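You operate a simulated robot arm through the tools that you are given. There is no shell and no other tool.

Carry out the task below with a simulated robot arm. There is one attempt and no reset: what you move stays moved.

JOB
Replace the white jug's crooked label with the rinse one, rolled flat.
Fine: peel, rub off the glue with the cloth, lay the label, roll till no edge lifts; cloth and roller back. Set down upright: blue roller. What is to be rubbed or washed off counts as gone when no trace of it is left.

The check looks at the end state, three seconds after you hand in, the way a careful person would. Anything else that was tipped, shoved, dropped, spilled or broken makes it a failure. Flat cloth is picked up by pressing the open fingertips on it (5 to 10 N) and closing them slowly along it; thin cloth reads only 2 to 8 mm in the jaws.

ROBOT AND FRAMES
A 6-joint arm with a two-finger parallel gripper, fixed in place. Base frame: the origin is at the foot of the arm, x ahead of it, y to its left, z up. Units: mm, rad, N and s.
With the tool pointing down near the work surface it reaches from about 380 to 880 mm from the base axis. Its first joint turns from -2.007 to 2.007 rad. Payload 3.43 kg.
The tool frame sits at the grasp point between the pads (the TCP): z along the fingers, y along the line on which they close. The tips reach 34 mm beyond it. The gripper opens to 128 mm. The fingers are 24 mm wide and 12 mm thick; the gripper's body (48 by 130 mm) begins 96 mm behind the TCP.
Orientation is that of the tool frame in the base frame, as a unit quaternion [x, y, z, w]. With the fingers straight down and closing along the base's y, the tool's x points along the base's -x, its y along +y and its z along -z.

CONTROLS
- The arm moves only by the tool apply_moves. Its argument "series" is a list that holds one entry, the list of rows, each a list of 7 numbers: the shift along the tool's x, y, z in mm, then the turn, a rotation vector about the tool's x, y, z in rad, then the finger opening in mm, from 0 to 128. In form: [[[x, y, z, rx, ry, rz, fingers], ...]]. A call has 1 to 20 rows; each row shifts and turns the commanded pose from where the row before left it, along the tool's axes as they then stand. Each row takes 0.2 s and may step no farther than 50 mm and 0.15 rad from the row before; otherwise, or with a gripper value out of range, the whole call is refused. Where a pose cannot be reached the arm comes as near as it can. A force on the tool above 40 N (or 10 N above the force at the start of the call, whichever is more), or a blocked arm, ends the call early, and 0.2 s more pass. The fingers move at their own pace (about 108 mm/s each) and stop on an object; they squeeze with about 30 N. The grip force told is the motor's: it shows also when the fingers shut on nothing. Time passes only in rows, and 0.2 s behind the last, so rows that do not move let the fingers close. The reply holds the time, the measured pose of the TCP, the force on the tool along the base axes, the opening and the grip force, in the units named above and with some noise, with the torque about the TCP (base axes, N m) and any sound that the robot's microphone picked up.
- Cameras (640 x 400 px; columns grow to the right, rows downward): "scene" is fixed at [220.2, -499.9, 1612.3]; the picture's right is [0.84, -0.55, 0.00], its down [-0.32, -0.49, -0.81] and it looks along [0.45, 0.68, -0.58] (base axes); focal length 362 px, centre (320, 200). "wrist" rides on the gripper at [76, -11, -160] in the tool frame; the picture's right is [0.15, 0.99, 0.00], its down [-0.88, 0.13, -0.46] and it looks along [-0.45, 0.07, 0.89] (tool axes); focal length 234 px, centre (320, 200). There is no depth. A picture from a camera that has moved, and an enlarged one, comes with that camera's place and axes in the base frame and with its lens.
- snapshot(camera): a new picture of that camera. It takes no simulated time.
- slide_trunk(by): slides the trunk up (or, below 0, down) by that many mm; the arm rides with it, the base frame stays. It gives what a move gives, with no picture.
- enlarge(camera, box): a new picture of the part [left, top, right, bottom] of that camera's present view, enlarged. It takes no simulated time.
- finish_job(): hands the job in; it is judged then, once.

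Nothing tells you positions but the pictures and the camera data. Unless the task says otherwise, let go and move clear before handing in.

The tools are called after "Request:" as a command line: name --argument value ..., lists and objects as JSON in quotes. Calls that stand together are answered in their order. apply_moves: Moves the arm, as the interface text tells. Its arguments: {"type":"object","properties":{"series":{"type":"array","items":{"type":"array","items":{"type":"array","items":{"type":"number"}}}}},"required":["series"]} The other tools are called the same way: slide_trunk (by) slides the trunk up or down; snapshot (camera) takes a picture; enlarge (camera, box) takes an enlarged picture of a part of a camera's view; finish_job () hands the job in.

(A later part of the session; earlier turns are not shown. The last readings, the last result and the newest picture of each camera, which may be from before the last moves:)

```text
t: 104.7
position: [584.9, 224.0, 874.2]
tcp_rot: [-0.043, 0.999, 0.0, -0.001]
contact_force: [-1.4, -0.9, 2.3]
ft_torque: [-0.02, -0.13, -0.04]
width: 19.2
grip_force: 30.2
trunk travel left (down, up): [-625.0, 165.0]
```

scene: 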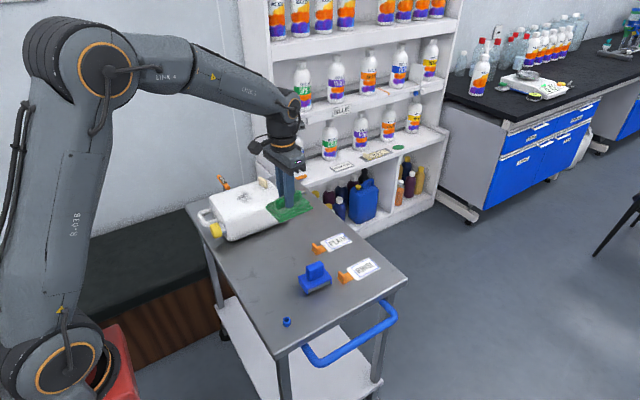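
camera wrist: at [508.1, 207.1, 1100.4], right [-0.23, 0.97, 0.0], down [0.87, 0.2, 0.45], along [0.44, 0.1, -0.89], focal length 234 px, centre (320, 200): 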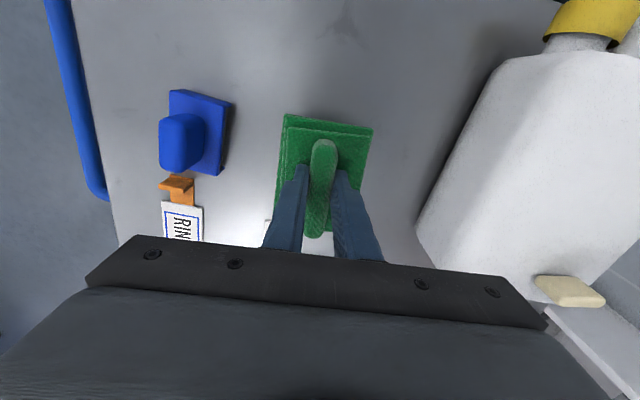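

The cloth is touching the table. I'll open the fingers and rise clear.

Request:
apply_moves --series '[[[0, 0, 0, 0, 0, 0, 24], [0, 0, 0, 0, 0, 0, 34], [0, 0, 0, 0, 0, 0, 50], [0, 0, 0, 0, 0, 0, 60], [0, 0, -15, 0, 0, 0, 60], [0, 0, -30, 0, 0, 0, 70], [0, 0, -45, 0, 0, 0, 80], [0, 0, -45, 0, 0, 0, 80], [0, 0, 0, 0, 0, 0, 80]]]'

Request:
enlarge --camera "scene" --box '[260, 200, 340, 270]'

Request:
snapshot --camera "wrist"

Request:
enlarge --camera "scene" --box '[190, 170, 300, 240]'

```text
t: 106.7
position: [588.5, 224.2, 1009.3]
tcp_rot: [-0.042, 0.999, 0.0, -0.001]
contact_force: [0.2, 0.2, -0.8]
ft_torque: [0.0, 0.01, 0.01]
width: 80.0
grip_force: 0.1
trunk travel left (down, up): [-625.0, 165.0]
```

```text
5.71 times, centred on (300, 235) of scene
camera zoom: at [220.2, -499.9, 1612.3], right [0.84, -0.55, 0.0], down [-0.32, -0.49, -0.81], along [0.45, 0.68, -0.58], focal length 2066 px, centre (434, 0)
```

zoom: 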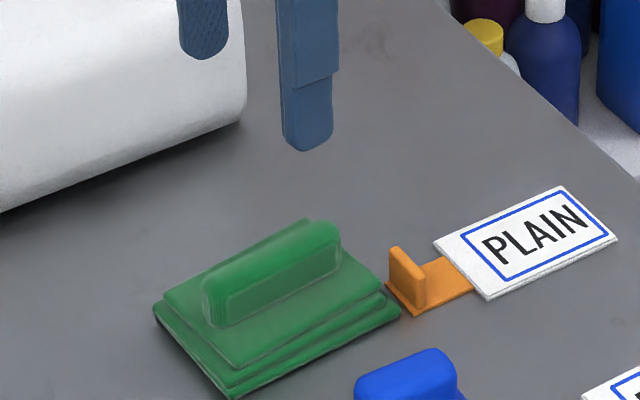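

```text
taken
camera wrist: at [514.5, 207.1, 1167.9], right [-0.23, 0.97, 0.0], down [0.87, 0.2, 0.45], along [0.44, 0.1, -0.89], focal length 234 px, centre (320, 200)
```

wrist: 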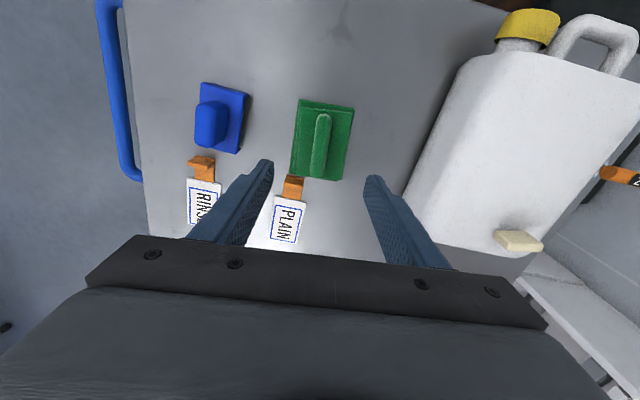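

```text
5.71 times, centred on (245, 205) of scene
camera zoom: at [220.2, -499.9, 1612.3], right [0.84, -0.55, 0.0], down [-0.32, -0.49, -0.81], along [0.45, 0.68, -0.58], focal length 2066 px, centre (749, 171)
```

zoom: 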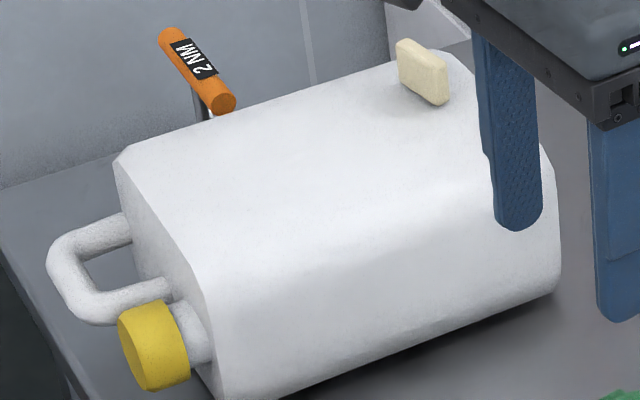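

The cloth is back in its spot and the jug top is clean. Before laying the new label I'll test once more whether the old tab stub has come free since I let go of it at the end stop. I'm moving above it.

Request:
apply_moves --series '[[[-8.9, 40.1, -6, 0, 0, 0, 80], [-8.9, 40.1, -6, 0, 0, 0, 80], [-8.9, 40.1, -6, 0, 0, 0, 80], [-8.9, 40.1, -6, 0, 0, 0, 80], [-8.9, 40.1, -6, 0, 0, 0, 80], [-8.9, 40.3, 0, 0, 0, 0, 80], [0, 0, 0, 0, 0, -0.14, 80], [0, 0, 0, 0, 0, 0, 80]]]'

Request:
snapshot --camera "wrist"

Request:
enlarge --camera "wrist" --box '[240, 80, 400, 200]'

```text
t: 108.5
position: [616.7, 469.5, 1038.1]
tcp_rot: [-0.112, 0.994, -0.001, -0.001]
contact_force: [0.4, -0.5, -0.4]
ft_torque: [-0.02, 0.02, -0.03]
width: 80.0
grip_force: 0.0
trunk travel left (down, up): [-625.0, 165.0]
```

```text
taken
camera wrist: at [548.0, 440.8, 1196.9], right [-0.36, 0.93, 0.0], down [0.83, 0.32, 0.45], along [0.42, 0.17, -0.89], focal length 234 px, centre (320, 200)
```

wrist: 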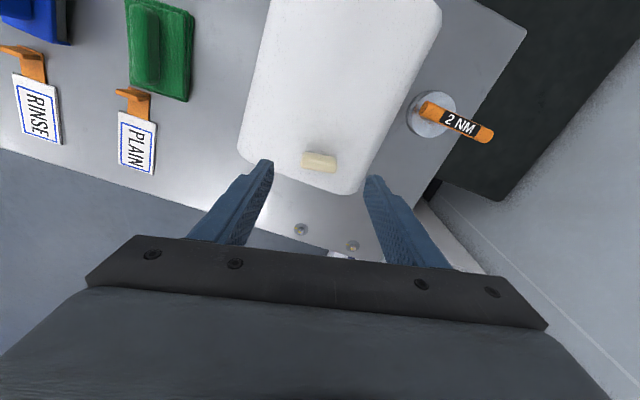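

```text
3.33 times, centred on (320, 140) of wrist
camera zoom: at [548.0, 440.8, 1196.9], right [-0.36, 0.93, 0.0], down [0.83, 0.32, 0.45], along [0.42, 0.17, -0.89], focal length 781 px, centre (320, 400)
```

zoom: 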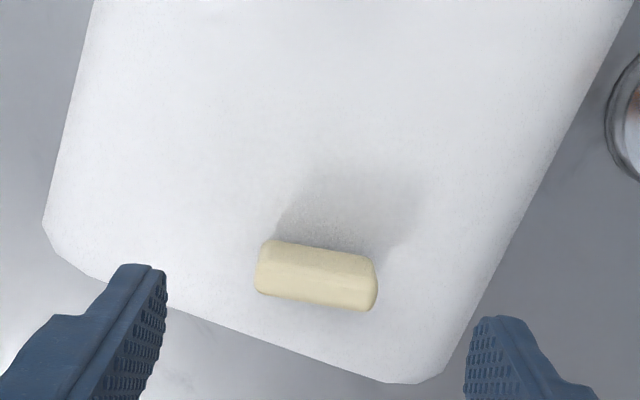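

The stub is centred between the fingers, gripped this time by its ends. I'll lower, close and test with a small lift.

Request:
apply_moves --series '[[[-4, 0, 25, 0, 0, 0, 80], [0, 0, 20, 0, 0, 0, 80], [0, 0, 12, 0, 0, -0.04, 80], [0, 0, 5, 0, 0, 0, 80], [0, 0, 0, 0, 0, 0, 64], [0, 0, 0, 0, 0, 0, 50], [0, 0, 0, 0, 0, 0, 40], [0, 0, 0, 0, 0, 0, 30], [0, 0, 0, 0, 0, 0, 30]]]'

Request:
apply_moves --series '[[[0, 0, -1.5, 0, 0, 0, 20], [0, 0, -1.5, 0, 0, 0, 20], [0, 0, -1, 0, 0, 0, 20], [0, 0, 0, 0, 0, 0, 20]]]'

Request:
enlarge --camera "scene" --box '[190, 160, 300, 230]'

```text
t: 110.5
position: [622.0, 468.2, 976.7]
tcp_rot: [-0.131, 0.991, 0.0, -0.001]
contact_force: [0.7, -5.5, 0.0]
ft_torque: [-0.18, 0.05, -0.28]
width: 40.2
grip_force: 29.5
trunk travel left (down, up): [-625.0, 165.0]
```

```text
t: 111.5
position: [620.0, 471.1, 979.2]
tcp_rot: [-0.132, 0.991, 0.0, -0.002]
contact_force: [-2.0, 2.1, -0.1]
ft_torque: [-0.03, -0.32, -0.39]
width: 40.5
grip_force: 29.8
trunk travel left (down, up): [-625.0, 165.0]
```

```text
5.71 times, centred on (245, 195) of scene
camera zoom: at [220.2, -499.9, 1612.3], right [0.84, -0.55, 0.0], down [-0.32, -0.49, -0.81], along [0.45, 0.68, -0.58], focal length 2066 px, centre (749, 229)
```

zoom: 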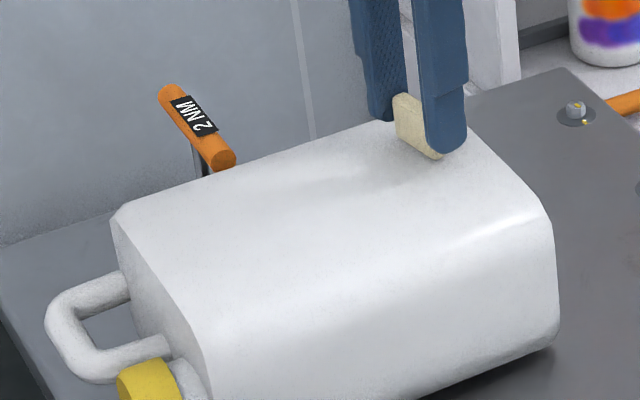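

No load over the first 3 mm; two more mm will tell.

Request:
apply_moves --series '[[[0, 0, -1, 0, 0, 0, 20], [0, 0, -1, 0, 0, 0, 20], [0, 0, 0, 0, 0, 0, 20]]]'

Request:
enlarge --camera "scene" --box '[230, 165, 280, 200]'

```text
t: 112.3
position: [622.3, 470.0, 981.0]
tcp_rot: [-0.132, 0.991, -0.001, -0.002]
contact_force: [-2.7, -0.7, 0.3]
ft_torque: [-0.29, -0.3, -0.23]
width: 40.1
grip_force: 30.6
trunk travel left (down, up): [-625.0, 165.0]
```

```text
11.43 times, centred on (255, 182) of scene
camera zoom: at [220.2, -499.9, 1612.3], right [0.84, -0.55, 0.0], down [-0.32, -0.49, -0.81], along [0.45, 0.68, -0.58], focal length 4132 px, centre (1063, 400)
```

zoom: 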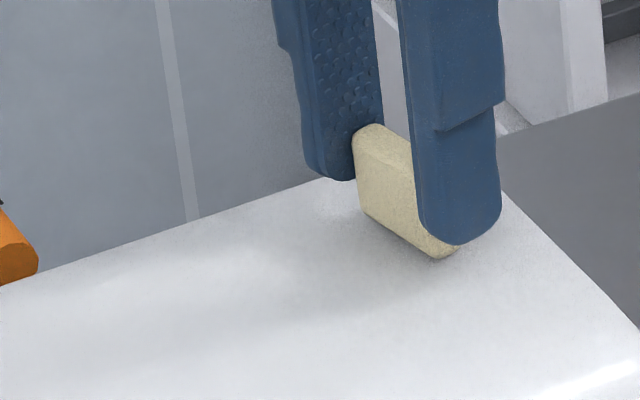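

Still no load after about 5 mm. A little further.

Request:
apply_moves --series '[[[0, 0, -1, 0, 0, 0, 20], [0, 0, -1, 0, 0, 0, 20], [0, 0, -1, 0, 0, 0, 20], [0, 0, 0, 0, 0, 0, 20]]]'

Request:
enlarge --camera "scene" --box '[230, 165, 280, 200]'

Request:
enlarge --camera "scene" --box '[190, 160, 300, 230]'

```text
t: 113.3
position: [622.2, 471.0, 984.8]
tcp_rot: [-0.131, 0.991, 0.0, -0.002]
contact_force: [-3.2, -0.4, -20.2]
ft_torque: [-0.29, -0.26, -0.24]
width: 40.3
grip_force: 29.9
trunk travel left (down, up): [-625.0, 165.0]
```

```text
11.43 times, centred on (255, 182) of scene
camera zoom: at [220.2, -499.9, 1612.3], right [0.84, -0.55, 0.0], down [-0.32, -0.49, -0.81], along [0.45, 0.68, -0.58], focal length 4132 px, centre (1063, 400)
```

zoom: 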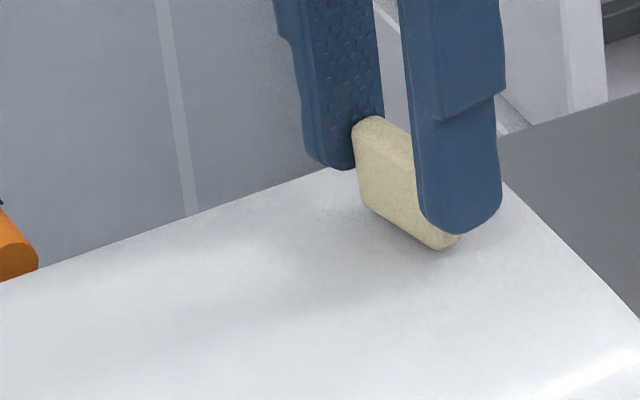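

```text
5.71 times, centred on (245, 195) of scene
camera zoom: at [220.2, -499.9, 1612.3], right [0.84, -0.55, 0.0], down [-0.32, -0.49, -0.81], along [0.45, 0.68, -0.58], focal length 2066 px, centre (749, 229)
```

zoom: 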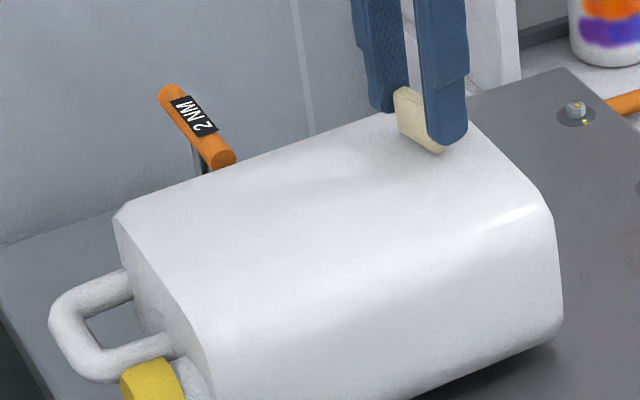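

There is about 6 mm of free vertical play before it catches. I'll ease the lift slightly and, still lifted, pull to the end stop along the label direction.

Request:
apply_moves --series '[[[0, 0, 1, 0, 0, 0, 20], [-1, 0, 0, 0, 0, 0, 20], [-1, 0, 0, 0, 0, 0, 20], [0, 0, 0, 0, 0, 0, 20]]]'

Request:
enlarge --camera "scene" --box '[190, 160, 300, 230]'

```text
t: 114.3
position: [623.5, 470.4, 983.1]
tcp_rot: [-0.132, 0.991, 0.0, -0.001]
contact_force: [-3.9, -0.2, -18.1]
ft_torque: [-0.42, 0.32, -0.35]
width: 40.4
grip_force: 29.4
trunk travel left (down, up): [-625.0, 165.0]
```

```text
5.71 times, centred on (245, 195) of scene
camera zoom: at [220.2, -499.9, 1612.3], right [0.84, -0.55, 0.0], down [-0.32, -0.49, -0.81], along [0.45, 0.68, -0.58], focal length 2066 px, centre (749, 229)
```

zoom: 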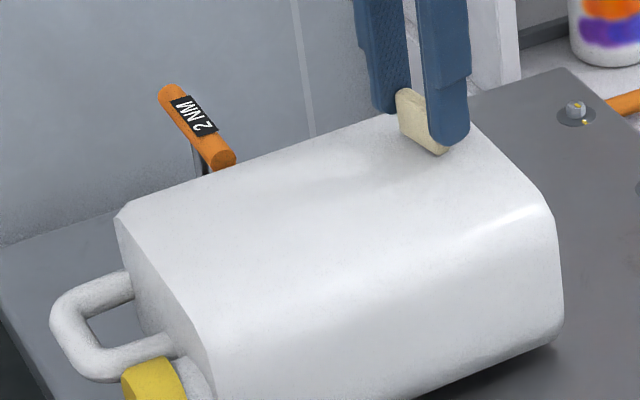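

To find out what holds it, I'll put it at mid-height of its play and slide it back toward the cap side, checking whether it runs free or catches.

Request:
apply_moves --series '[[[0, 0, 2, 0, 0, 0, 20], [0, 0, 2, 0, 0, 0, 20], [3, 0, 0, 0, 0, 0, 20], [3, 0, 0, 0, 0, 0, 20], [3, 0, 0, 0, 0, 0, 20], [3, 0, 0, 0, 0, 0, 20], [0, 0, 0, 0, 0, 0, 20]]]'

Request:
apply_moves --series '[[[2, 0, 0, 0, 0, 0, 20], [2, 0, 0, 0, 0, 0, 20], [2, 0, 0, 0, 0, 0, 20], [0, 0, 0, 0, 0, 0, 20]]]'

Request:
apply_moves --series '[[[2, 0, 0, 0, 0, 0, 20], [2, 0, 0, 0, 0, 0, 20], [2, 0, 0, 0, 0, 0, 20], [0, 0, 0, 0, 0, 0, 20]]]'

Request:
enlarge --camera "scene" --box '[190, 160, 300, 230]'

```text
t: 115.9
position: [613.3, 467.9, 979.4]
tcp_rot: [-0.132, 0.991, -0.001, -0.001]
contact_force: [0.5, 2.0, -11.7]
ft_torque: [0.17, 0.12, -0.37]
width: 40.3
grip_force: 30.3
trunk travel left (down, up): [-625.0, 165.0]
```

```text
t: 116.9
position: [607.1, 467.0, 979.6]
tcp_rot: [-0.133, 0.991, 0.0, -0.002]
contact_force: [-0.7, 3.1, -15.7]
ft_torque: [0.11, -0.11, -0.28]
width: 40.0
grip_force: 30.1
trunk travel left (down, up): [-625.0, 165.0]
```

```text
t: 117.9
position: [600.1, 463.7, 979.4]
tcp_rot: [-0.132, 0.991, 0.0, -0.001]
contact_force: [0.9, 4.3, -9.4]
ft_torque: [0.08, 0.24, -0.28]
width: 40.2
grip_force: 29.6
trunk travel left (down, up): [-625.0, 165.0]
```

```text
5.71 times, centred on (245, 195) of scene
camera zoom: at [220.2, -499.9, 1612.3], right [0.84, -0.55, 0.0], down [-0.32, -0.49, -0.81], along [0.45, 0.68, -0.58], focal length 2066 px, centre (749, 229)
```

zoom: 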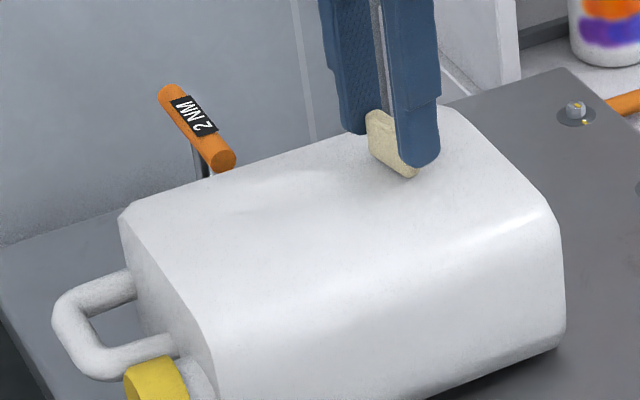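

The tab runs freely back along its track with no catch, and the label doesn't reappear: it behaves as a guide that stays on the jug, and the label itself is fully peeled. I'll slide it to the end stop again and leave it there.

Request:
apply_moves --series '[[[-3, 0, 0.8, 0, 0, 0, 20], [-4, 0, 0, 0, 0, 0, 20], [-4, 0, 0, 0, 0, 0, 20], [-4, 0, 0, 0, 0, 0, 20], [-4, 0, 0, 0, 0, 0, 20], [-3, 0, 0, 0, 0, 0, 20], [-2, 0, 0, 0, 0, 0, 20], [0, 0, 0, 0, 0, 0, 20]]]'

Request:
enlarge --camera "scene" --box '[190, 160, 300, 230]'

```text
t: 119.7
position: [624.7, 469.8, 979.0]
tcp_rot: [-0.131, 0.991, 0.001, 0.0]
contact_force: [2.1, -11.0, 11.6]
ft_torque: [-0.56, 0.34, -0.13]
width: 40.3
grip_force: 30.1
trunk travel left (down, up): [-625.0, 165.0]
```

```text
5.71 times, centred on (245, 195) of scene
camera zoom: at [220.2, -499.9, 1612.3], right [0.84, -0.55, 0.0], down [-0.32, -0.49, -0.81], along [0.45, 0.68, -0.58], focal length 2066 px, centre (749, 229)
```

zoom: 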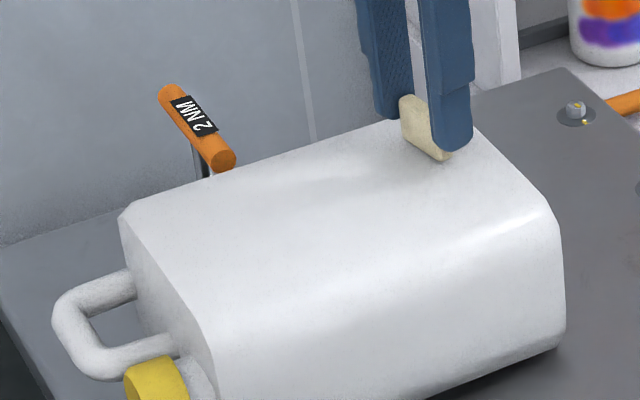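

It's a couple of mm short of the stop. I'll finish that, release, and rise.

Request:
apply_moves --series '[[[-1.5, -0.7, -0.5, 0, 0, 0, 20], [-1.5, -0.7, 0, 0, 0, 0, 20], [0, 0, 0, 0, 0, 0, 20]]]'

Request:
enlarge --camera "scene" --box '[190, 160, 300, 230]'

```text
t: 120.5
position: [626.8, 468.7, 979.4]
tcp_rot: [-0.132, 0.991, 0.0, -0.001]
contact_force: [-1.9, -7.7, 8.2]
ft_torque: [-0.1, -0.17, -0.34]
width: 40.3
grip_force: 29.8
trunk travel left (down, up): [-625.0, 165.0]
```

```text
5.71 times, centred on (245, 195) of scene
camera zoom: at [220.2, -499.9, 1612.3], right [0.84, -0.55, 0.0], down [-0.32, -0.49, -0.81], along [0.45, 0.68, -0.58], focal length 2066 px, centre (749, 229)
```

zoom: 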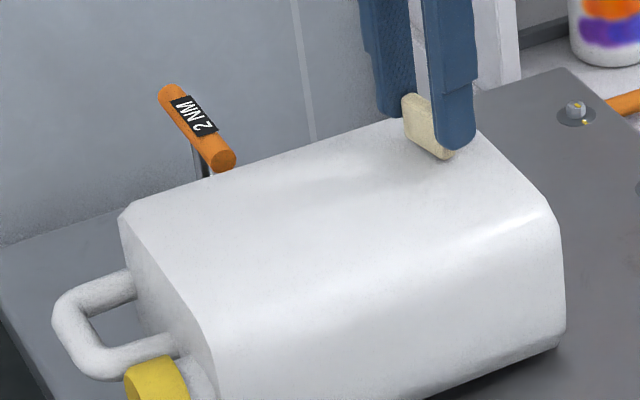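

The stub is at its end stop. I'll release it, rise, and go over to the RINSE label, turning the gripper so that I can later lay it with the text upright.

Request:
apply_moves --series '[[[0, 0, 0, 0, 0, 0, 46], [0, 0, 0, 0, 0, 0, 56], [0, 0, 0, 0, 0, 0, 70], [0, 0, -25, 0, 0, 0, 80], [0, 0, -40, 0, 0, 0, 80], [0, 0, -40, 0, 0, 0, 80], [6.24, -40.2, 0, 0, 0, 0, 80], [6.24, -40.2, 0, 0, 0, 0, 80], [6.24, -40.2, 0, 0, 0, 0, 80], [6.24, -40.2, 0, 0, 0, 0, 80], [6.24, -40.2, 0, 0, 0, 0, 80], [6.24, -40.2, 0, 0, 0, 0, 80], [6.24, -40.2, 0, 0, 0, 0, 80], [6.24, -40.2, 0, 0, 0, 0, 80], [6.24, -40.2, 0, 0, 0, 0, 80], [6.24, -39.9, 0, 0, 0, 0, 80], [0, 0, 0, 0, 0, 0, 80]]]'

Request:
enlarge --camera "scene" --box '[180, 160, 310, 250]'

```text
t: 124.1
position: [673.2, 66.3, 1084.6]
tcp_rot: [-0.133, 0.991, 0.0, -0.001]
contact_force: [-0.1, -0.1, -0.3]
ft_torque: [-0.01, 0.01, 0.01]
width: 80.1
grip_force: 0.0
trunk travel left (down, up): [-625.0, 165.0]
```

```text
4.44 times, centred on (245, 205) of scene
camera zoom: at [220.2, -499.9, 1612.3], right [0.84, -0.55, 0.0], down [-0.32, -0.49, -0.81], along [0.45, 0.68, -0.58], focal length 1607 px, centre (653, 178)
```

zoom: 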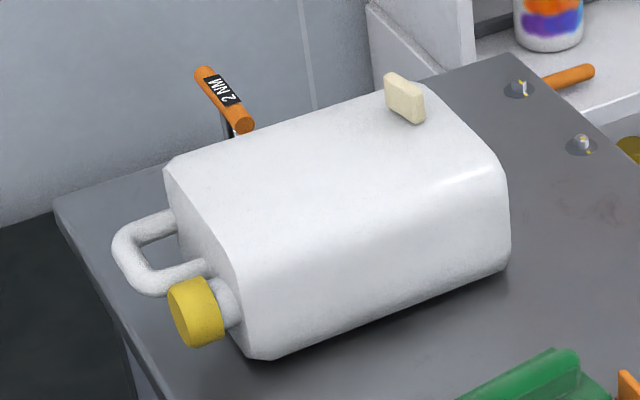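

The jug has moved about 29 mm in +x overall; I'll push it back gently at the end. Now I'm rotating the gripper over the RINSE label and lowering for a look.

Request:
apply_moves --series '[[[0, 0, 0, 0, 0, 0.1414, 80], [0, 0, 0, 0, 0, 0.1414, 80], [0, 0, 0, 0, 0, 0.1414, 80], [0, 0, 0, 0, 0, 0.1414, 80], [0, 0, 0, 0, 0, 0.1414, 80], [0, 0, 0, 0, 0, 0.1414, 80], [0, 0, 0, 0, 0, 0.1414, 80], [0, 0, 0, 0, 0, 0.1414, 80], [0, 0, 0, 0, 0, 0.1414, 80], [0, 0, 0, 0, 0, 0.1414, 80], [0, 0, 0, 0, 0, 0.1414, 80], [0, 0, 0, 0, 0, 0.1414, 80], [0, 0, 0, 0, 0, 0.1414, 80], [0, 0, 40, 0, 0, 0, 80], [0, 0, 40, 0, 0, 0, 80], [0, 0, 20, 0, 0, 0, 80], [0, 0, 0, 0, 0, 0, 80]]]'

Request:
snapshot --camera "wrist"

Request:
enlarge --camera "wrist" --box '[200, 80, 440, 240]'

Request:
enlarge --camera "scene" --box '[290, 200, 410, 300]'

```text
t: 127.7
position: [670.4, 66.2, 984.3]
tcp_rot: [0.709, 0.706, 0.0, -0.001]
contact_force: [-0.2, -0.3, 0.4]
ft_torque: [-0.01, 0.05, -0.01]
width: 80.2
grip_force: 0.1
trunk travel left (down, up): [-625.0, 165.0]
```

```text
taken
camera wrist: at [660.9, 142.4, 1142.3], right [0.99, 0.14, 0.0], down [0.13, -0.88, 0.46], along [0.06, -0.45, -0.89], focal length 234 px, centre (320, 200)
```

wrist: 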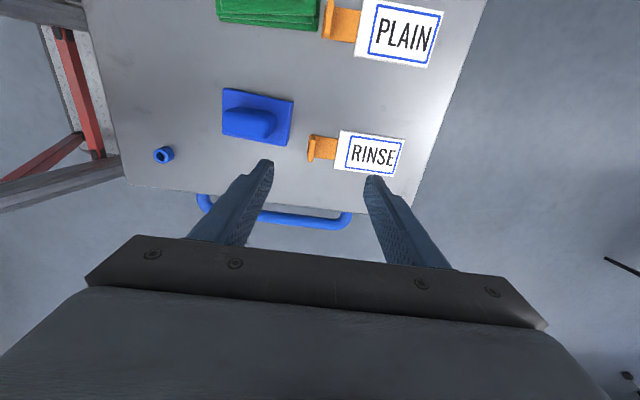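

```text
2.50 times, centred on (320, 160) of wrist
camera zoom: at [660.9, 142.4, 1142.3], right [0.99, 0.14, 0.0], down [0.13, -0.88, 0.46], along [0.06, -0.45, -0.89], focal length 585 px, centre (320, 300)
```

zoom: 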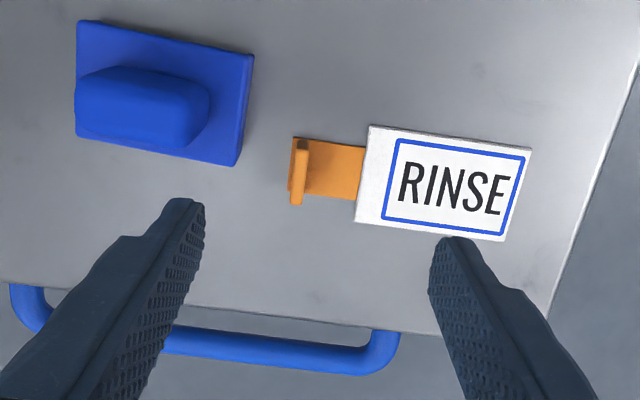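

```text
4.00 times, centred on (350, 250) of scene
camera zoom: at [220.2, -499.9, 1612.3], right [0.84, -0.55, 0.0], down [-0.32, -0.49, -0.81], along [0.45, 0.68, -0.58], focal length 1446 px, centre (200, 0)
```

zoom: 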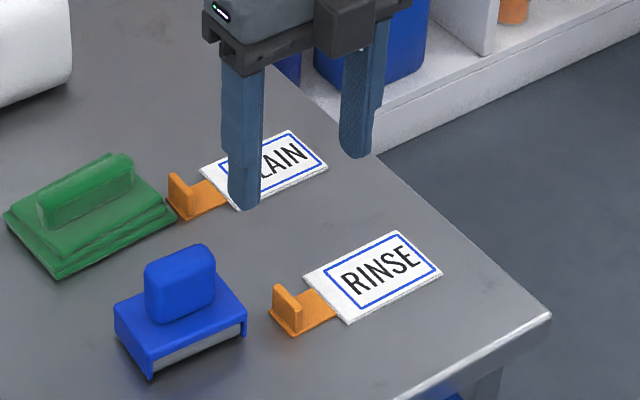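

The RINSE tab plate is at about (660, 62), its white part centred at about (739.5, 61). The roller's edge is near x 630, so I'll approach with a narrow opening and check before the final descent.

Request:
apply_moves --series '[[[-4, -10, 25, 0, 0, 0, 50], [0, 0, 25, 0, 0, 0, 30], [0, 0, 20, 0, 0, 0, 30], [0, 0, 0, 0, 0, 0, 30]]]'

Request:
snapshot --camera "wrist"

Request:
enlarge --camera "wrist" --box '[240, 110, 400, 220]'

Request:
enlarge --camera "scene" --box '[290, 220, 390, 300]'

```text
t: 128.7
position: [663.0, 61.6, 915.1]
tcp_rot: [0.708, 0.706, -0.001, -0.001]
contact_force: [0.2, -0.7, 0.0]
ft_torque: [-0.02, 0.0, 0.0]
width: 30.1
grip_force: 0.1
trunk travel left (down, up): [-625.0, 165.0]
```

```text
taken
camera wrist: at [653.1, 137.7, 1073.5], right [0.99, 0.14, 0.0], down [0.13, -0.88, 0.46], along [0.06, -0.45, -0.89], focal length 234 px, centre (320, 200)
```

wrist: 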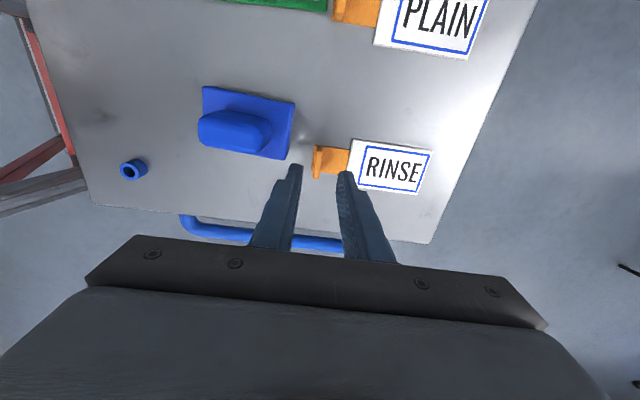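

```text
3.64 times, centred on (320, 165) of wrist
camera zoom: at [653.1, 137.7, 1073.5], right [0.99, 0.14, 0.0], down [0.13, -0.88, 0.46], along [0.06, -0.45, -0.89], focal length 852 px, centre (320, 327)
```

zoom: 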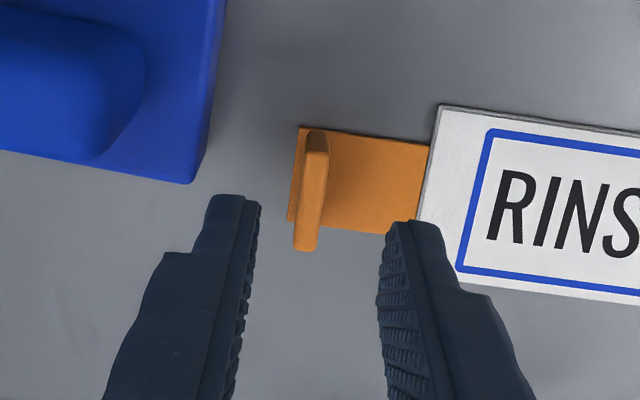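

```text
5.00 times, centred on (340, 260) of scene
camera zoom: at [220.2, -499.9, 1612.3], right [0.84, -0.55, 0.0], down [-0.32, -0.49, -0.81], along [0.45, 0.68, -0.58], focal length 1808 px, centre (220, -100)
```

zoom: 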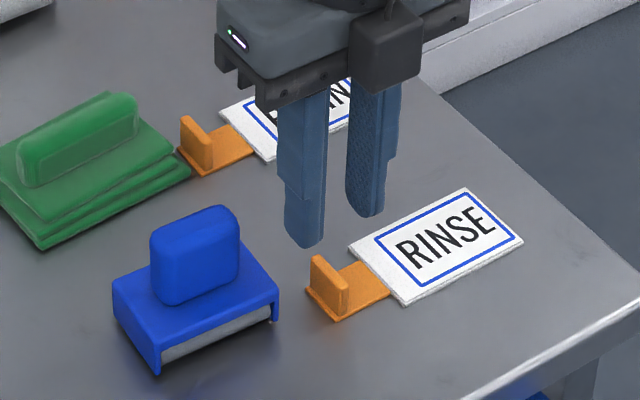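

The tab plate is about 2 mm off centre, with 5 mm clearance to the roller. I'll lower carefully.

Request:
apply_moves --series '[[[0, -1.8, 18, 0, 0, 0, 28], [0, 0, 16, 0, 0, 0, 28], [0, 0, 8, 0, 0, 0, 28], [0, 0, 4, 0, 0, 0, 28], [0, 0, 0, 0, 0, 0, 28]]]'

Request:
enlarge --camera "wrist" --box '[240, 110, 400, 220]'

Request:
enlarge --camera "scene" --box '[290, 220, 390, 300]'

```text
t: 129.9
position: [659.4, 61.5, 867.7]
tcp_rot: [0.708, 0.706, -0.001, 0.0]
contact_force: [0.0, 0.4, 0.3]
ft_torque: [-0.02, -0.01, -0.01]
width: 27.7
grip_force: 0.1
trunk travel left (down, up): [-625.0, 165.0]
```

```text
3.64 times, centred on (320, 165) of wrist
camera zoom: at [650.4, 138.1, 1027.0], right [0.99, 0.14, 0.0], down [0.13, -0.88, 0.46], along [0.06, -0.45, -0.89], focal length 852 px, centre (320, 327)
```

zoom: 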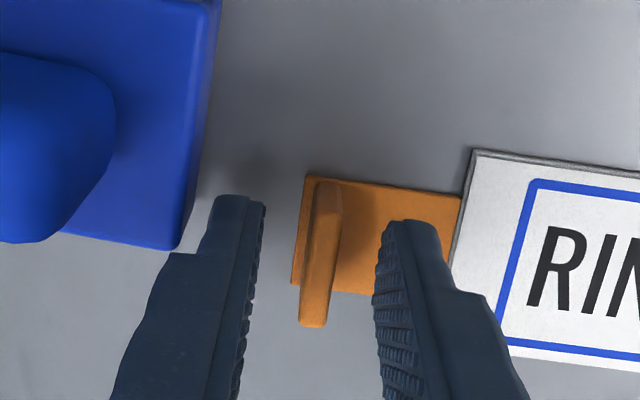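

```text
5.00 times, centred on (340, 260) of scene
camera zoom: at [220.2, -499.9, 1612.3], right [0.84, -0.55, 0.0], down [-0.32, -0.49, -0.81], along [0.45, 0.68, -0.58], focal length 1808 px, centre (220, -100)
```

zoom: 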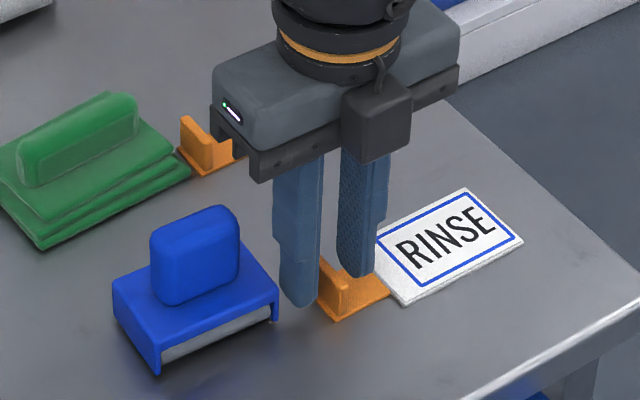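

The plate is centred between the fingers. I'll lower 2 mm more and close.

Request:
apply_moves --series '[[[0, 0, 2, 0, 0, 0, 28], [0, 0, 0, 0, 0, 0, 20], [0, 0, 0, 0, 0, 0, 12], [0, 0, 0, 0, 0, 0, 5], [0, 0, 0, 0, 0, 0, 0], [0, 0, 0, 0, 0, 0, 0]]]'

Request:
enlarge --camera "wrist" --box '[240, 110, 400, 220]'

```text
t: 131.3
position: [661.3, 63.2, 866.6]
tcp_rot: [0.708, 0.706, -0.001, 0.0]
contact_force: [0.5, -0.6, 0.0]
ft_torque: [0.01, -0.02, 0.0]
width: 5.5
grip_force: 29.6
trunk travel left (down, up): [-625.0, 165.0]
```

```text
3.64 times, centred on (320, 165) of wrist
camera zoom: at [650.6, 138.0, 1025.5], right [0.99, 0.14, 0.0], down [0.13, -0.88, 0.46], along [0.06, -0.45, -0.89], focal length 852 px, centre (320, 327)
```

zoom: 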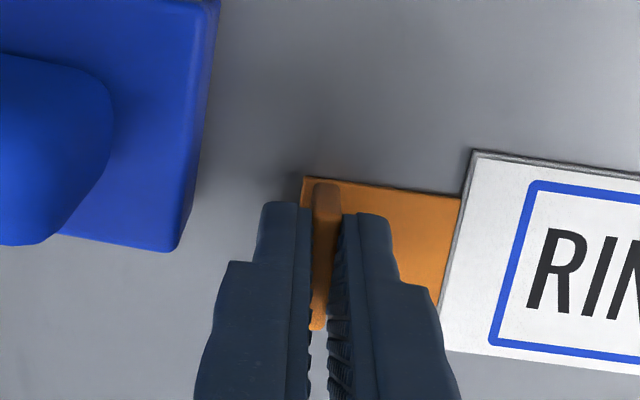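

The tab is gripped (5.5 mm). I'll lift a little and check how the label hangs.

Request:
apply_moves --series '[[[0, 0, -3, 0, 0, 0, 0], [0, 0, -7, 0, 0, 0, 0], [0, 0, -15, 0, 0, 0, 0], [0, 0, -25, 0, 0, 0, 0], [0, 0, 0, 0, 0, 0, 0]]]'

Request:
snapshot --camera "wrist"

Request:
enlarge --camera "scene" --box '[290, 210, 400, 300]'

```text
t: 132.5
position: [660.0, 61.7, 916.6]
tcp_rot: [0.708, 0.706, -0.001, -0.001]
contact_force: [0.0, 0.1, -0.6]
ft_torque: [-0.01, 0.02, 0.03]
width: 5.7
grip_force: 30.4
trunk travel left (down, up): [-625.0, 165.0]
```

```text
taken
camera wrist: at [649.7, 138.3, 1075.9], right [0.99, 0.14, 0.0], down [0.13, -0.88, 0.46], along [0.06, -0.45, -0.89], focal length 234 px, centre (320, 200)
```

wrist: 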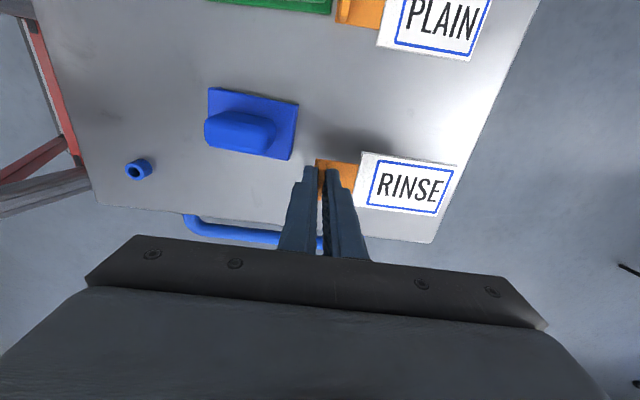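

```text
4.44 times, centred on (345, 255) of scene
camera zoom: at [220.2, -499.9, 1612.3], right [0.84, -0.55, 0.0], down [-0.32, -0.49, -0.81], along [0.45, 0.68, -0.58], focal length 1607 px, centre (209, -44)
```

zoom: 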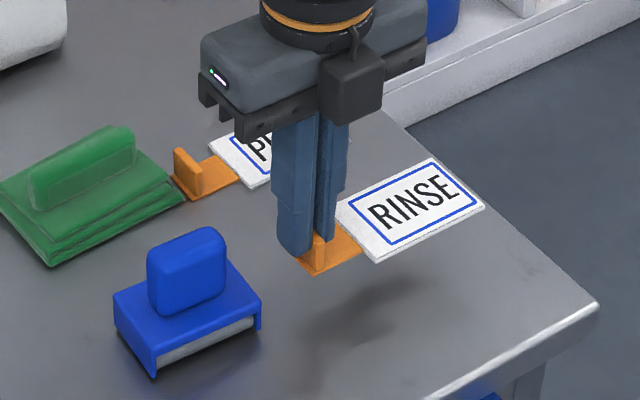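

The label hangs level and rigid. I'll raise it, turn it 90° so that the text reads across the jug with its top toward the cap, and move it toward the jug.

Request:
apply_moves --series '[[[0, 0, -40, 0, 0, 0, 0], [0, 0, -45, 0, 0, 0, 0], [0, 0, -45, 0, 0, 0, 0], [0, 0, -40, 0, 0, 0, 0], [0, 0, 0, 0, 0, -0.131, 0], [0, 0, 0, 0, 0, -0.131, 0], [0, 0, 0, 0, 0, -0.131, 0], [0, 0, 0, 0, 0, -0.131, 0], [0, 0, 0, 0, 0, -0.131, 0], [0, 0, 0, 0, 0, -0.131, 0], [0, 0, 0, 0, 0, -0.131, 0], [0, 0, 0, 0, 0, -0.131, 0], [0, 0, 0, 0, 0, -0.131, 0], [0, 0, 0, 0, 0, -0.131, 0], [0, 0, 0, 0, 0, -0.131, 0], [0, 0, 0, 0, 0, -0.13, 0], [0, 0, 0, 0, 0, 0, 0]]]'

Request:
snapshot --camera "wrist"

Request:
snapshot --camera "scene"

```text
t: 136.1
position: [660.1, 61.6, 1085.4]
tcp_rot: [0.0, 1.0, 0.0, 0.0]
contact_force: [0.3, 0.1, -0.3]
ft_torque: [-0.01, 0.03, -0.03]
width: 5.5
grip_force: 29.6
trunk travel left (down, up): [-625.0, 165.0]
```

```text
taken
camera wrist: at [585.7, 51.0, 1244.9], right [-0.15, 0.99, 0.0], down [0.88, 0.13, 0.45], along [0.45, 0.07, -0.89], focal length 234 px, centre (320, 200)
```

wrist: 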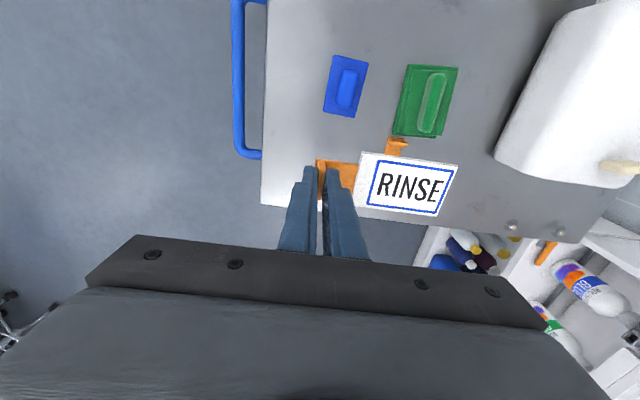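

```text
taken
```

scene: 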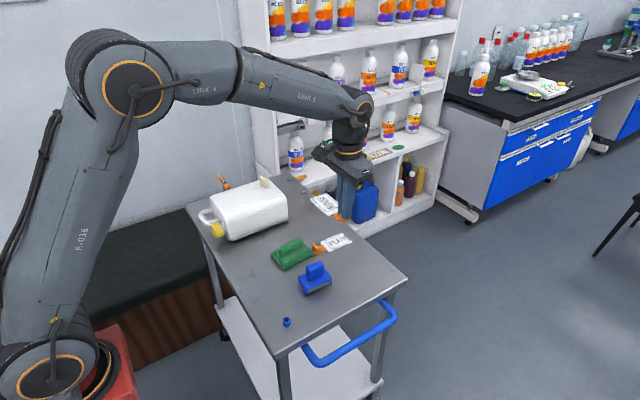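

The label reads correctly now (text along +y, top toward the cap), its centre 80 mm to the +y side of the TCP. I'll move past the jug to get a clear overhead view of it for exact alignment.

Request:
apply_moves --series '[[[15, 41.5, 0, 0, 0, 0, 0], [15, 41.5, 0, 0, 0, 0, 0], [15, 41.5, 0, 0, 0, 0, 0], [15, 41.5, 0, 0, 0, 0, 0], [15, 41.5, 0, 0, 0, 0, 0], [15, 41.5, 0, 0, 0, 0, 0], [15, 41.5, 0, 0, 0, 0, 0], [15, 41.5, 0, 0, 0, 0, 0], [15, 41.5, 0, 0, 0, 0, 0], [15, 41.5, 0, 0, 0, 0, 0], [15, 41.5, 0, 0, 0, 0, 0], [15, 41.5, 0, 0, 0, 0, 0], [0, 0, 0, 0, 0, 0, 0]]]'

Request:
snapshot --camera "wrist"

Request:
enlarge --camera "wrist" --box '[140, 60, 340, 260]'

```text
t: 138.9
position: [481.6, 560.9, 1087.3]
tcp_rot: [0.001, 1.0, 0.0, -0.001]
contact_force: [-0.6, -0.6, -0.2]
ft_torque: [0.0, -0.02, 0.04]
width: 5.9
grip_force: 30.5
trunk travel left (down, up): [-625.0, 165.0]
```

```text
taken
camera wrist: at [406.5, 550.0, 1245.6], right [-0.14, 0.99, 0.0], down [0.88, 0.13, 0.45], along [0.45, 0.07, -0.89], focal length 234 px, centre (320, 200)
```

wrist: 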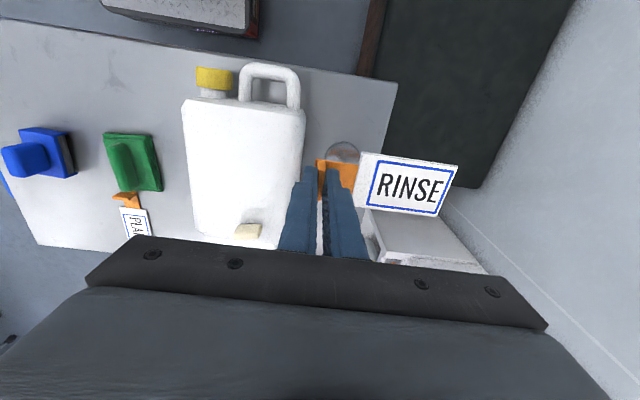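

```text
2.00 times, centred on (240, 160) of wrist
camera zoom: at [406.5, 550.0, 1245.6], right [-0.14, 0.99, 0.0], down [0.88, 0.13, 0.45], along [0.45, 0.07, -0.89], focal length 468 px, centre (480, 280)
```

zoom: 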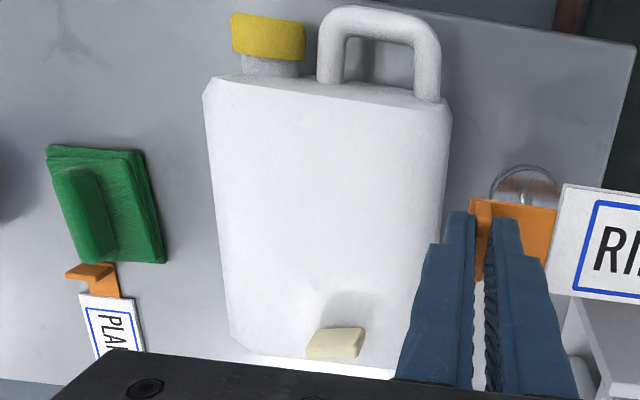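

I need a symmetrical view to centre the label, so I'll move to place the camera directly in line with the jug.

Request:
apply_moves --series '[[[10, -32, 0, 0, 0, 0, 0], [15, -32, 0, 0, 0, 0, 0], [15, -32, 0, 0, 0, 0, 0], [0, 0, 0, 0, 0, 0, 0]]]'

Request:
snapshot --camera "wrist"

Request:
enlarge --camera "wrist" --box '[220, 80, 420, 240]'

```text
t: 139.9
position: [441.7, 463.3, 1085.7]
tcp_rot: [0.001, 1.0, 0.001, 0.0]
contact_force: [0.9, 0.7, -0.3]
ft_torque: [-0.06, 0.01, -0.02]
width: 6.0
grip_force: 30.0
trunk travel left (down, up): [-625.0, 165.0]
```

```text
taken
camera wrist: at [366.4, 452.4, 1245.0], right [-0.14, 0.99, 0.0], down [0.88, 0.13, 0.45], along [0.45, 0.07, -0.89], focal length 234 px, centre (320, 200)
```

wrist: 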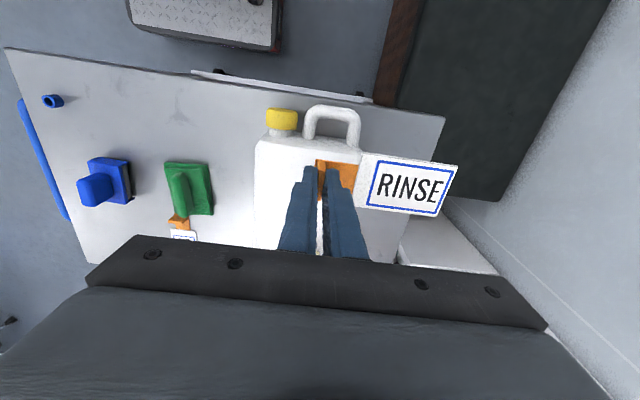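

```text
2.50 times, centred on (320, 160) of wrist
camera zoom: at [366.4, 452.4, 1245.0], right [-0.14, 0.99, 0.0], down [0.88, 0.13, 0.45], along [0.45, 0.07, -0.89], focal length 585 px, centre (320, 300)
```

zoom: 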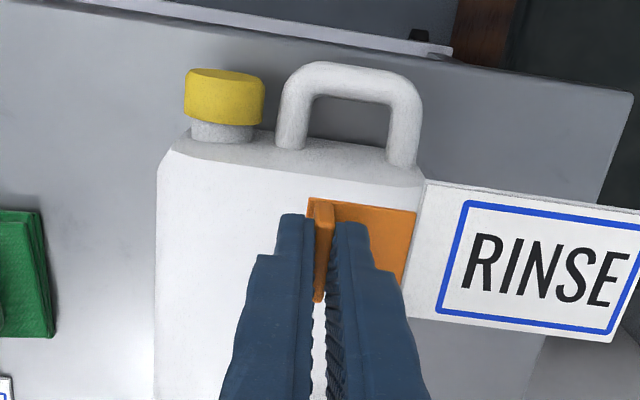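

I moved back too far; I'll go forward 80 mm so that the jug's body fills the view.

Request:
apply_moves --series '[[[-40, 0, 0, 0, 0, 0, 0], [-40, 0, 0, 0, 0, 0, 0], [-15, 0, 0, 0, 0, 0, 0], [0, 0, 0, 0, 0, 0, 0]]]'

Request:
snapshot --camera "wrist"

Request:
enlarge --camera "wrist" --box '[220, 60, 420, 240]'

```text
t: 140.9
position: [536.8, 464.2, 1085.6]
tcp_rot: [0.0, 1.0, -0.001, -0.001]
contact_force: [-0.5, -0.3, -0.4]
ft_torque: [-0.02, 0.01, -0.01]
width: 5.8
grip_force: 30.2
trunk travel left (down, up): [-625.0, 165.0]
```

```text
taken
camera wrist: at [461.1, 454.1, 1244.0], right [-0.14, 0.99, 0.0], down [0.88, 0.13, 0.45], along [0.45, 0.07, -0.89], focal length 234 px, centre (320, 200)
```

wrist: 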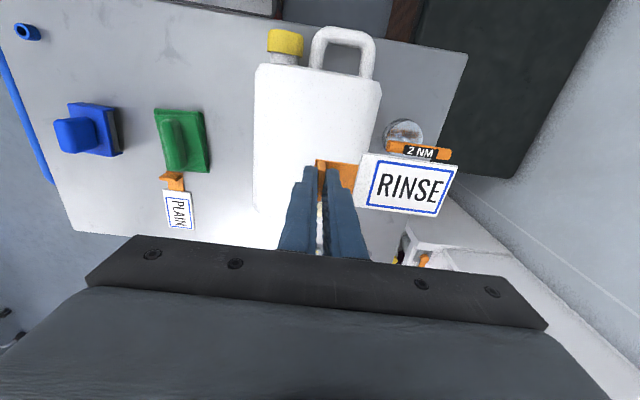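

```text
2.22 times, centred on (320, 150) of wrist
camera zoom: at [461.1, 454.1, 1244.0], right [-0.14, 0.99, 0.0], down [0.88, 0.13, 0.45], along [0.45, 0.07, -0.89], focal length 520 px, centre (320, 311)
```

zoom: 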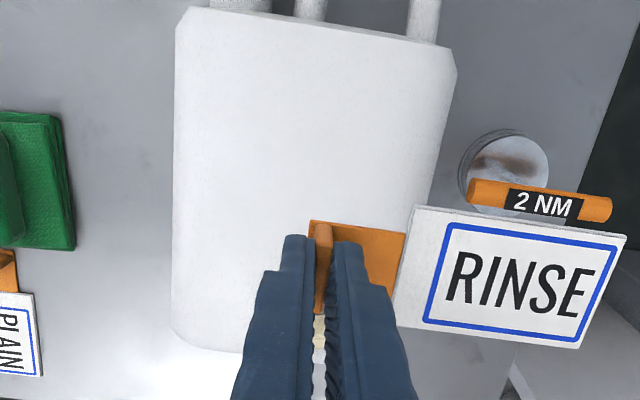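

The jug's top face spans about x 453–666 and y 377–533, square to the axes, so its centre is about (560, 455). The label centre sits 79.4 mm to +y of the TCP, so the TCP target is (562, 376). I'm moving there and lowering to just above contact.

Request:
apply_moves --series '[[[-8, -30, 0, 0, 0, 0, 0], [-8, -30, 0, 0, 0, 0, 0], [-9, -28, 0, 0, 0, 0, 0], [0, 0, 0, 0, 0, 0, 0], [0, 0, 35, 0, 0, 0, 0], [0, 0, 30, 0, 0, 0, 0], [0, 0, 20, 0, 0, 0, 0], [0, 0, 10, 0, 0, 0, 0], [0, 0, 0, 0, 0, 0, 0]]]'

Request:
snapshot --camera "wrist"

Request:
enlarge --camera "scene" --box '[180, 150, 310, 250]'

```text
t: 142.9
position: [560.1, 375.6, 993.1]
tcp_rot: [0.001, 1.0, -0.001, -0.001]
contact_force: [0.0, -0.2, 0.7]
ft_torque: [-0.02, 0.02, 0.01]
width: 5.6
grip_force: 30.5
trunk travel left (down, up): [-625.0, 165.0]
```

```text
taken
camera wrist: at [485.5, 365.2, 1150.9], right [-0.14, 0.99, 0.0], down [0.88, 0.13, 0.45], along [0.45, 0.07, -0.89], focal length 234 px, centre (320, 200)
```

wrist: 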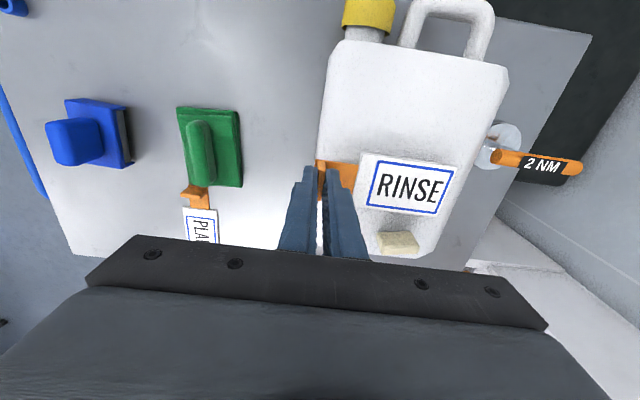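

```text
4.00 times, centred on (245, 200) of scene
camera zoom: at [220.2, -499.9, 1612.3], right [0.84, -0.55, 0.0], down [-0.32, -0.49, -0.81], along [0.45, 0.68, -0.58], focal length 1446 px, centre (620, 200)
```

zoom: 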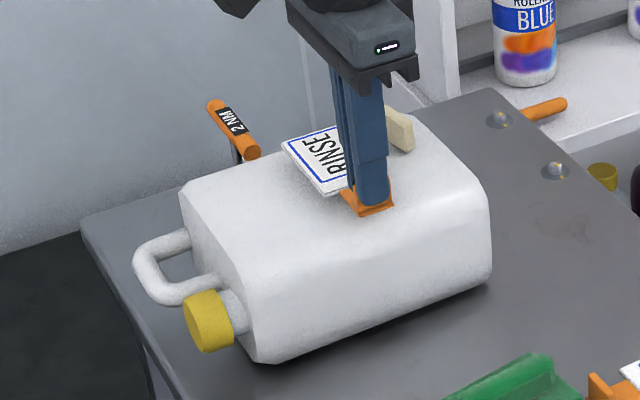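

The label hovers over the middle of the jug, square to it and clear of the stub. I'll lower it to contact in small steps.

Request:
apply_moves --series '[[[0, 0, 6, 0, 0, 0, 0], [0, 0, 4, 0, 0, 0, 0], [0, 0, 3, 0, 0, 0, 0], [0, 0, 0, 0, 0, 0, 0]]]'

Request:
apply_moves --series '[[[0, 0, 1, 0, 0, 0, 0], [0, 0, 1, 0, 0, 0, 0], [0, 0, 0, 0, 0, 0, 0]]]'

Request:
apply_moves --series '[[[0, 0, 1, 0, 0, 0, 0], [0, 0, 1, 0, 0, 0, 0], [0, 0, 0, 0, 0, 0, 0]]]'

Request:
enlarge --camera "scene" --box '[200, 170, 290, 230]'

Request:
enlarge --camera "wrist" --box '[290, 40, 510, 240]'

```text
t: 143.9
position: [559.9, 375.7, 979.3]
tcp_rot: [0.001, 1.0, 0.0, -0.001]
contact_force: [-1.1, 0.9, -0.8]
ft_torque: [-0.01, 0.01, -0.01]
width: 5.9
grip_force: 29.9
trunk travel left (down, up): [-625.0, 165.0]
```

```text
t: 144.7
position: [559.2, 377.1, 976.8]
tcp_rot: [0.0, 1.0, 0.001, -0.001]
contact_force: [-0.1, -1.0, -0.4]
ft_torque: [-0.01, -0.03, 0.0]
width: 5.9
grip_force: 29.9
trunk travel left (down, up): [-625.0, 165.0]
```

```text
t: 145.5
position: [561.4, 377.0, 975.4]
tcp_rot: [0.001, 1.0, 0.0, 0.0]
contact_force: [-0.5, 0.1, 15.5]
ft_torque: [0.09, 0.02, 0.0]
width: 5.8
grip_force: 29.4
trunk travel left (down, up): [-625.0, 165.0]
```

```text
6.67 times, centred on (245, 200) of scene
camera zoom: at [220.2, -499.9, 1612.3], right [0.84, -0.55, 0.0], down [-0.32, -0.49, -0.81], along [0.45, 0.68, -0.58], focal length 2410 px, centre (820, 200)
```

zoom: 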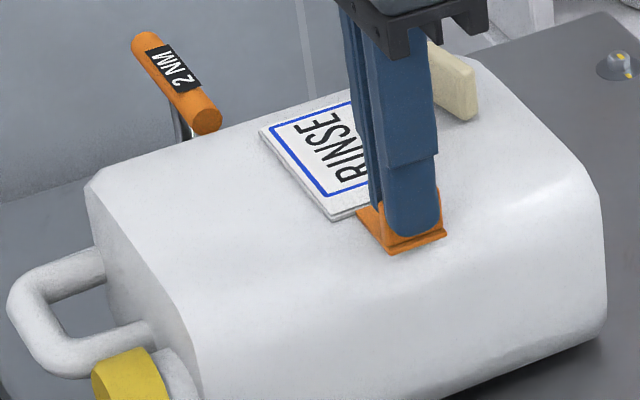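

```text
2.00 times, centred on (400, 140) of wrist
camera zoom: at [485.3, 365.2, 1135.0], right [-0.14, 0.99, 0.0], down [0.88, 0.13, 0.46], along [0.45, 0.07, -0.89], focal length 468 px, centre (160, 320)
```

zoom: 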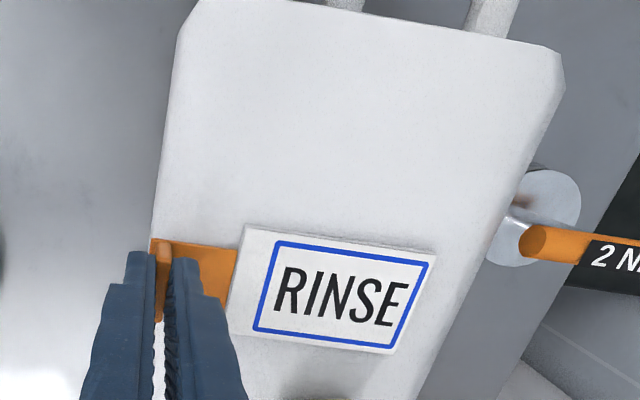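

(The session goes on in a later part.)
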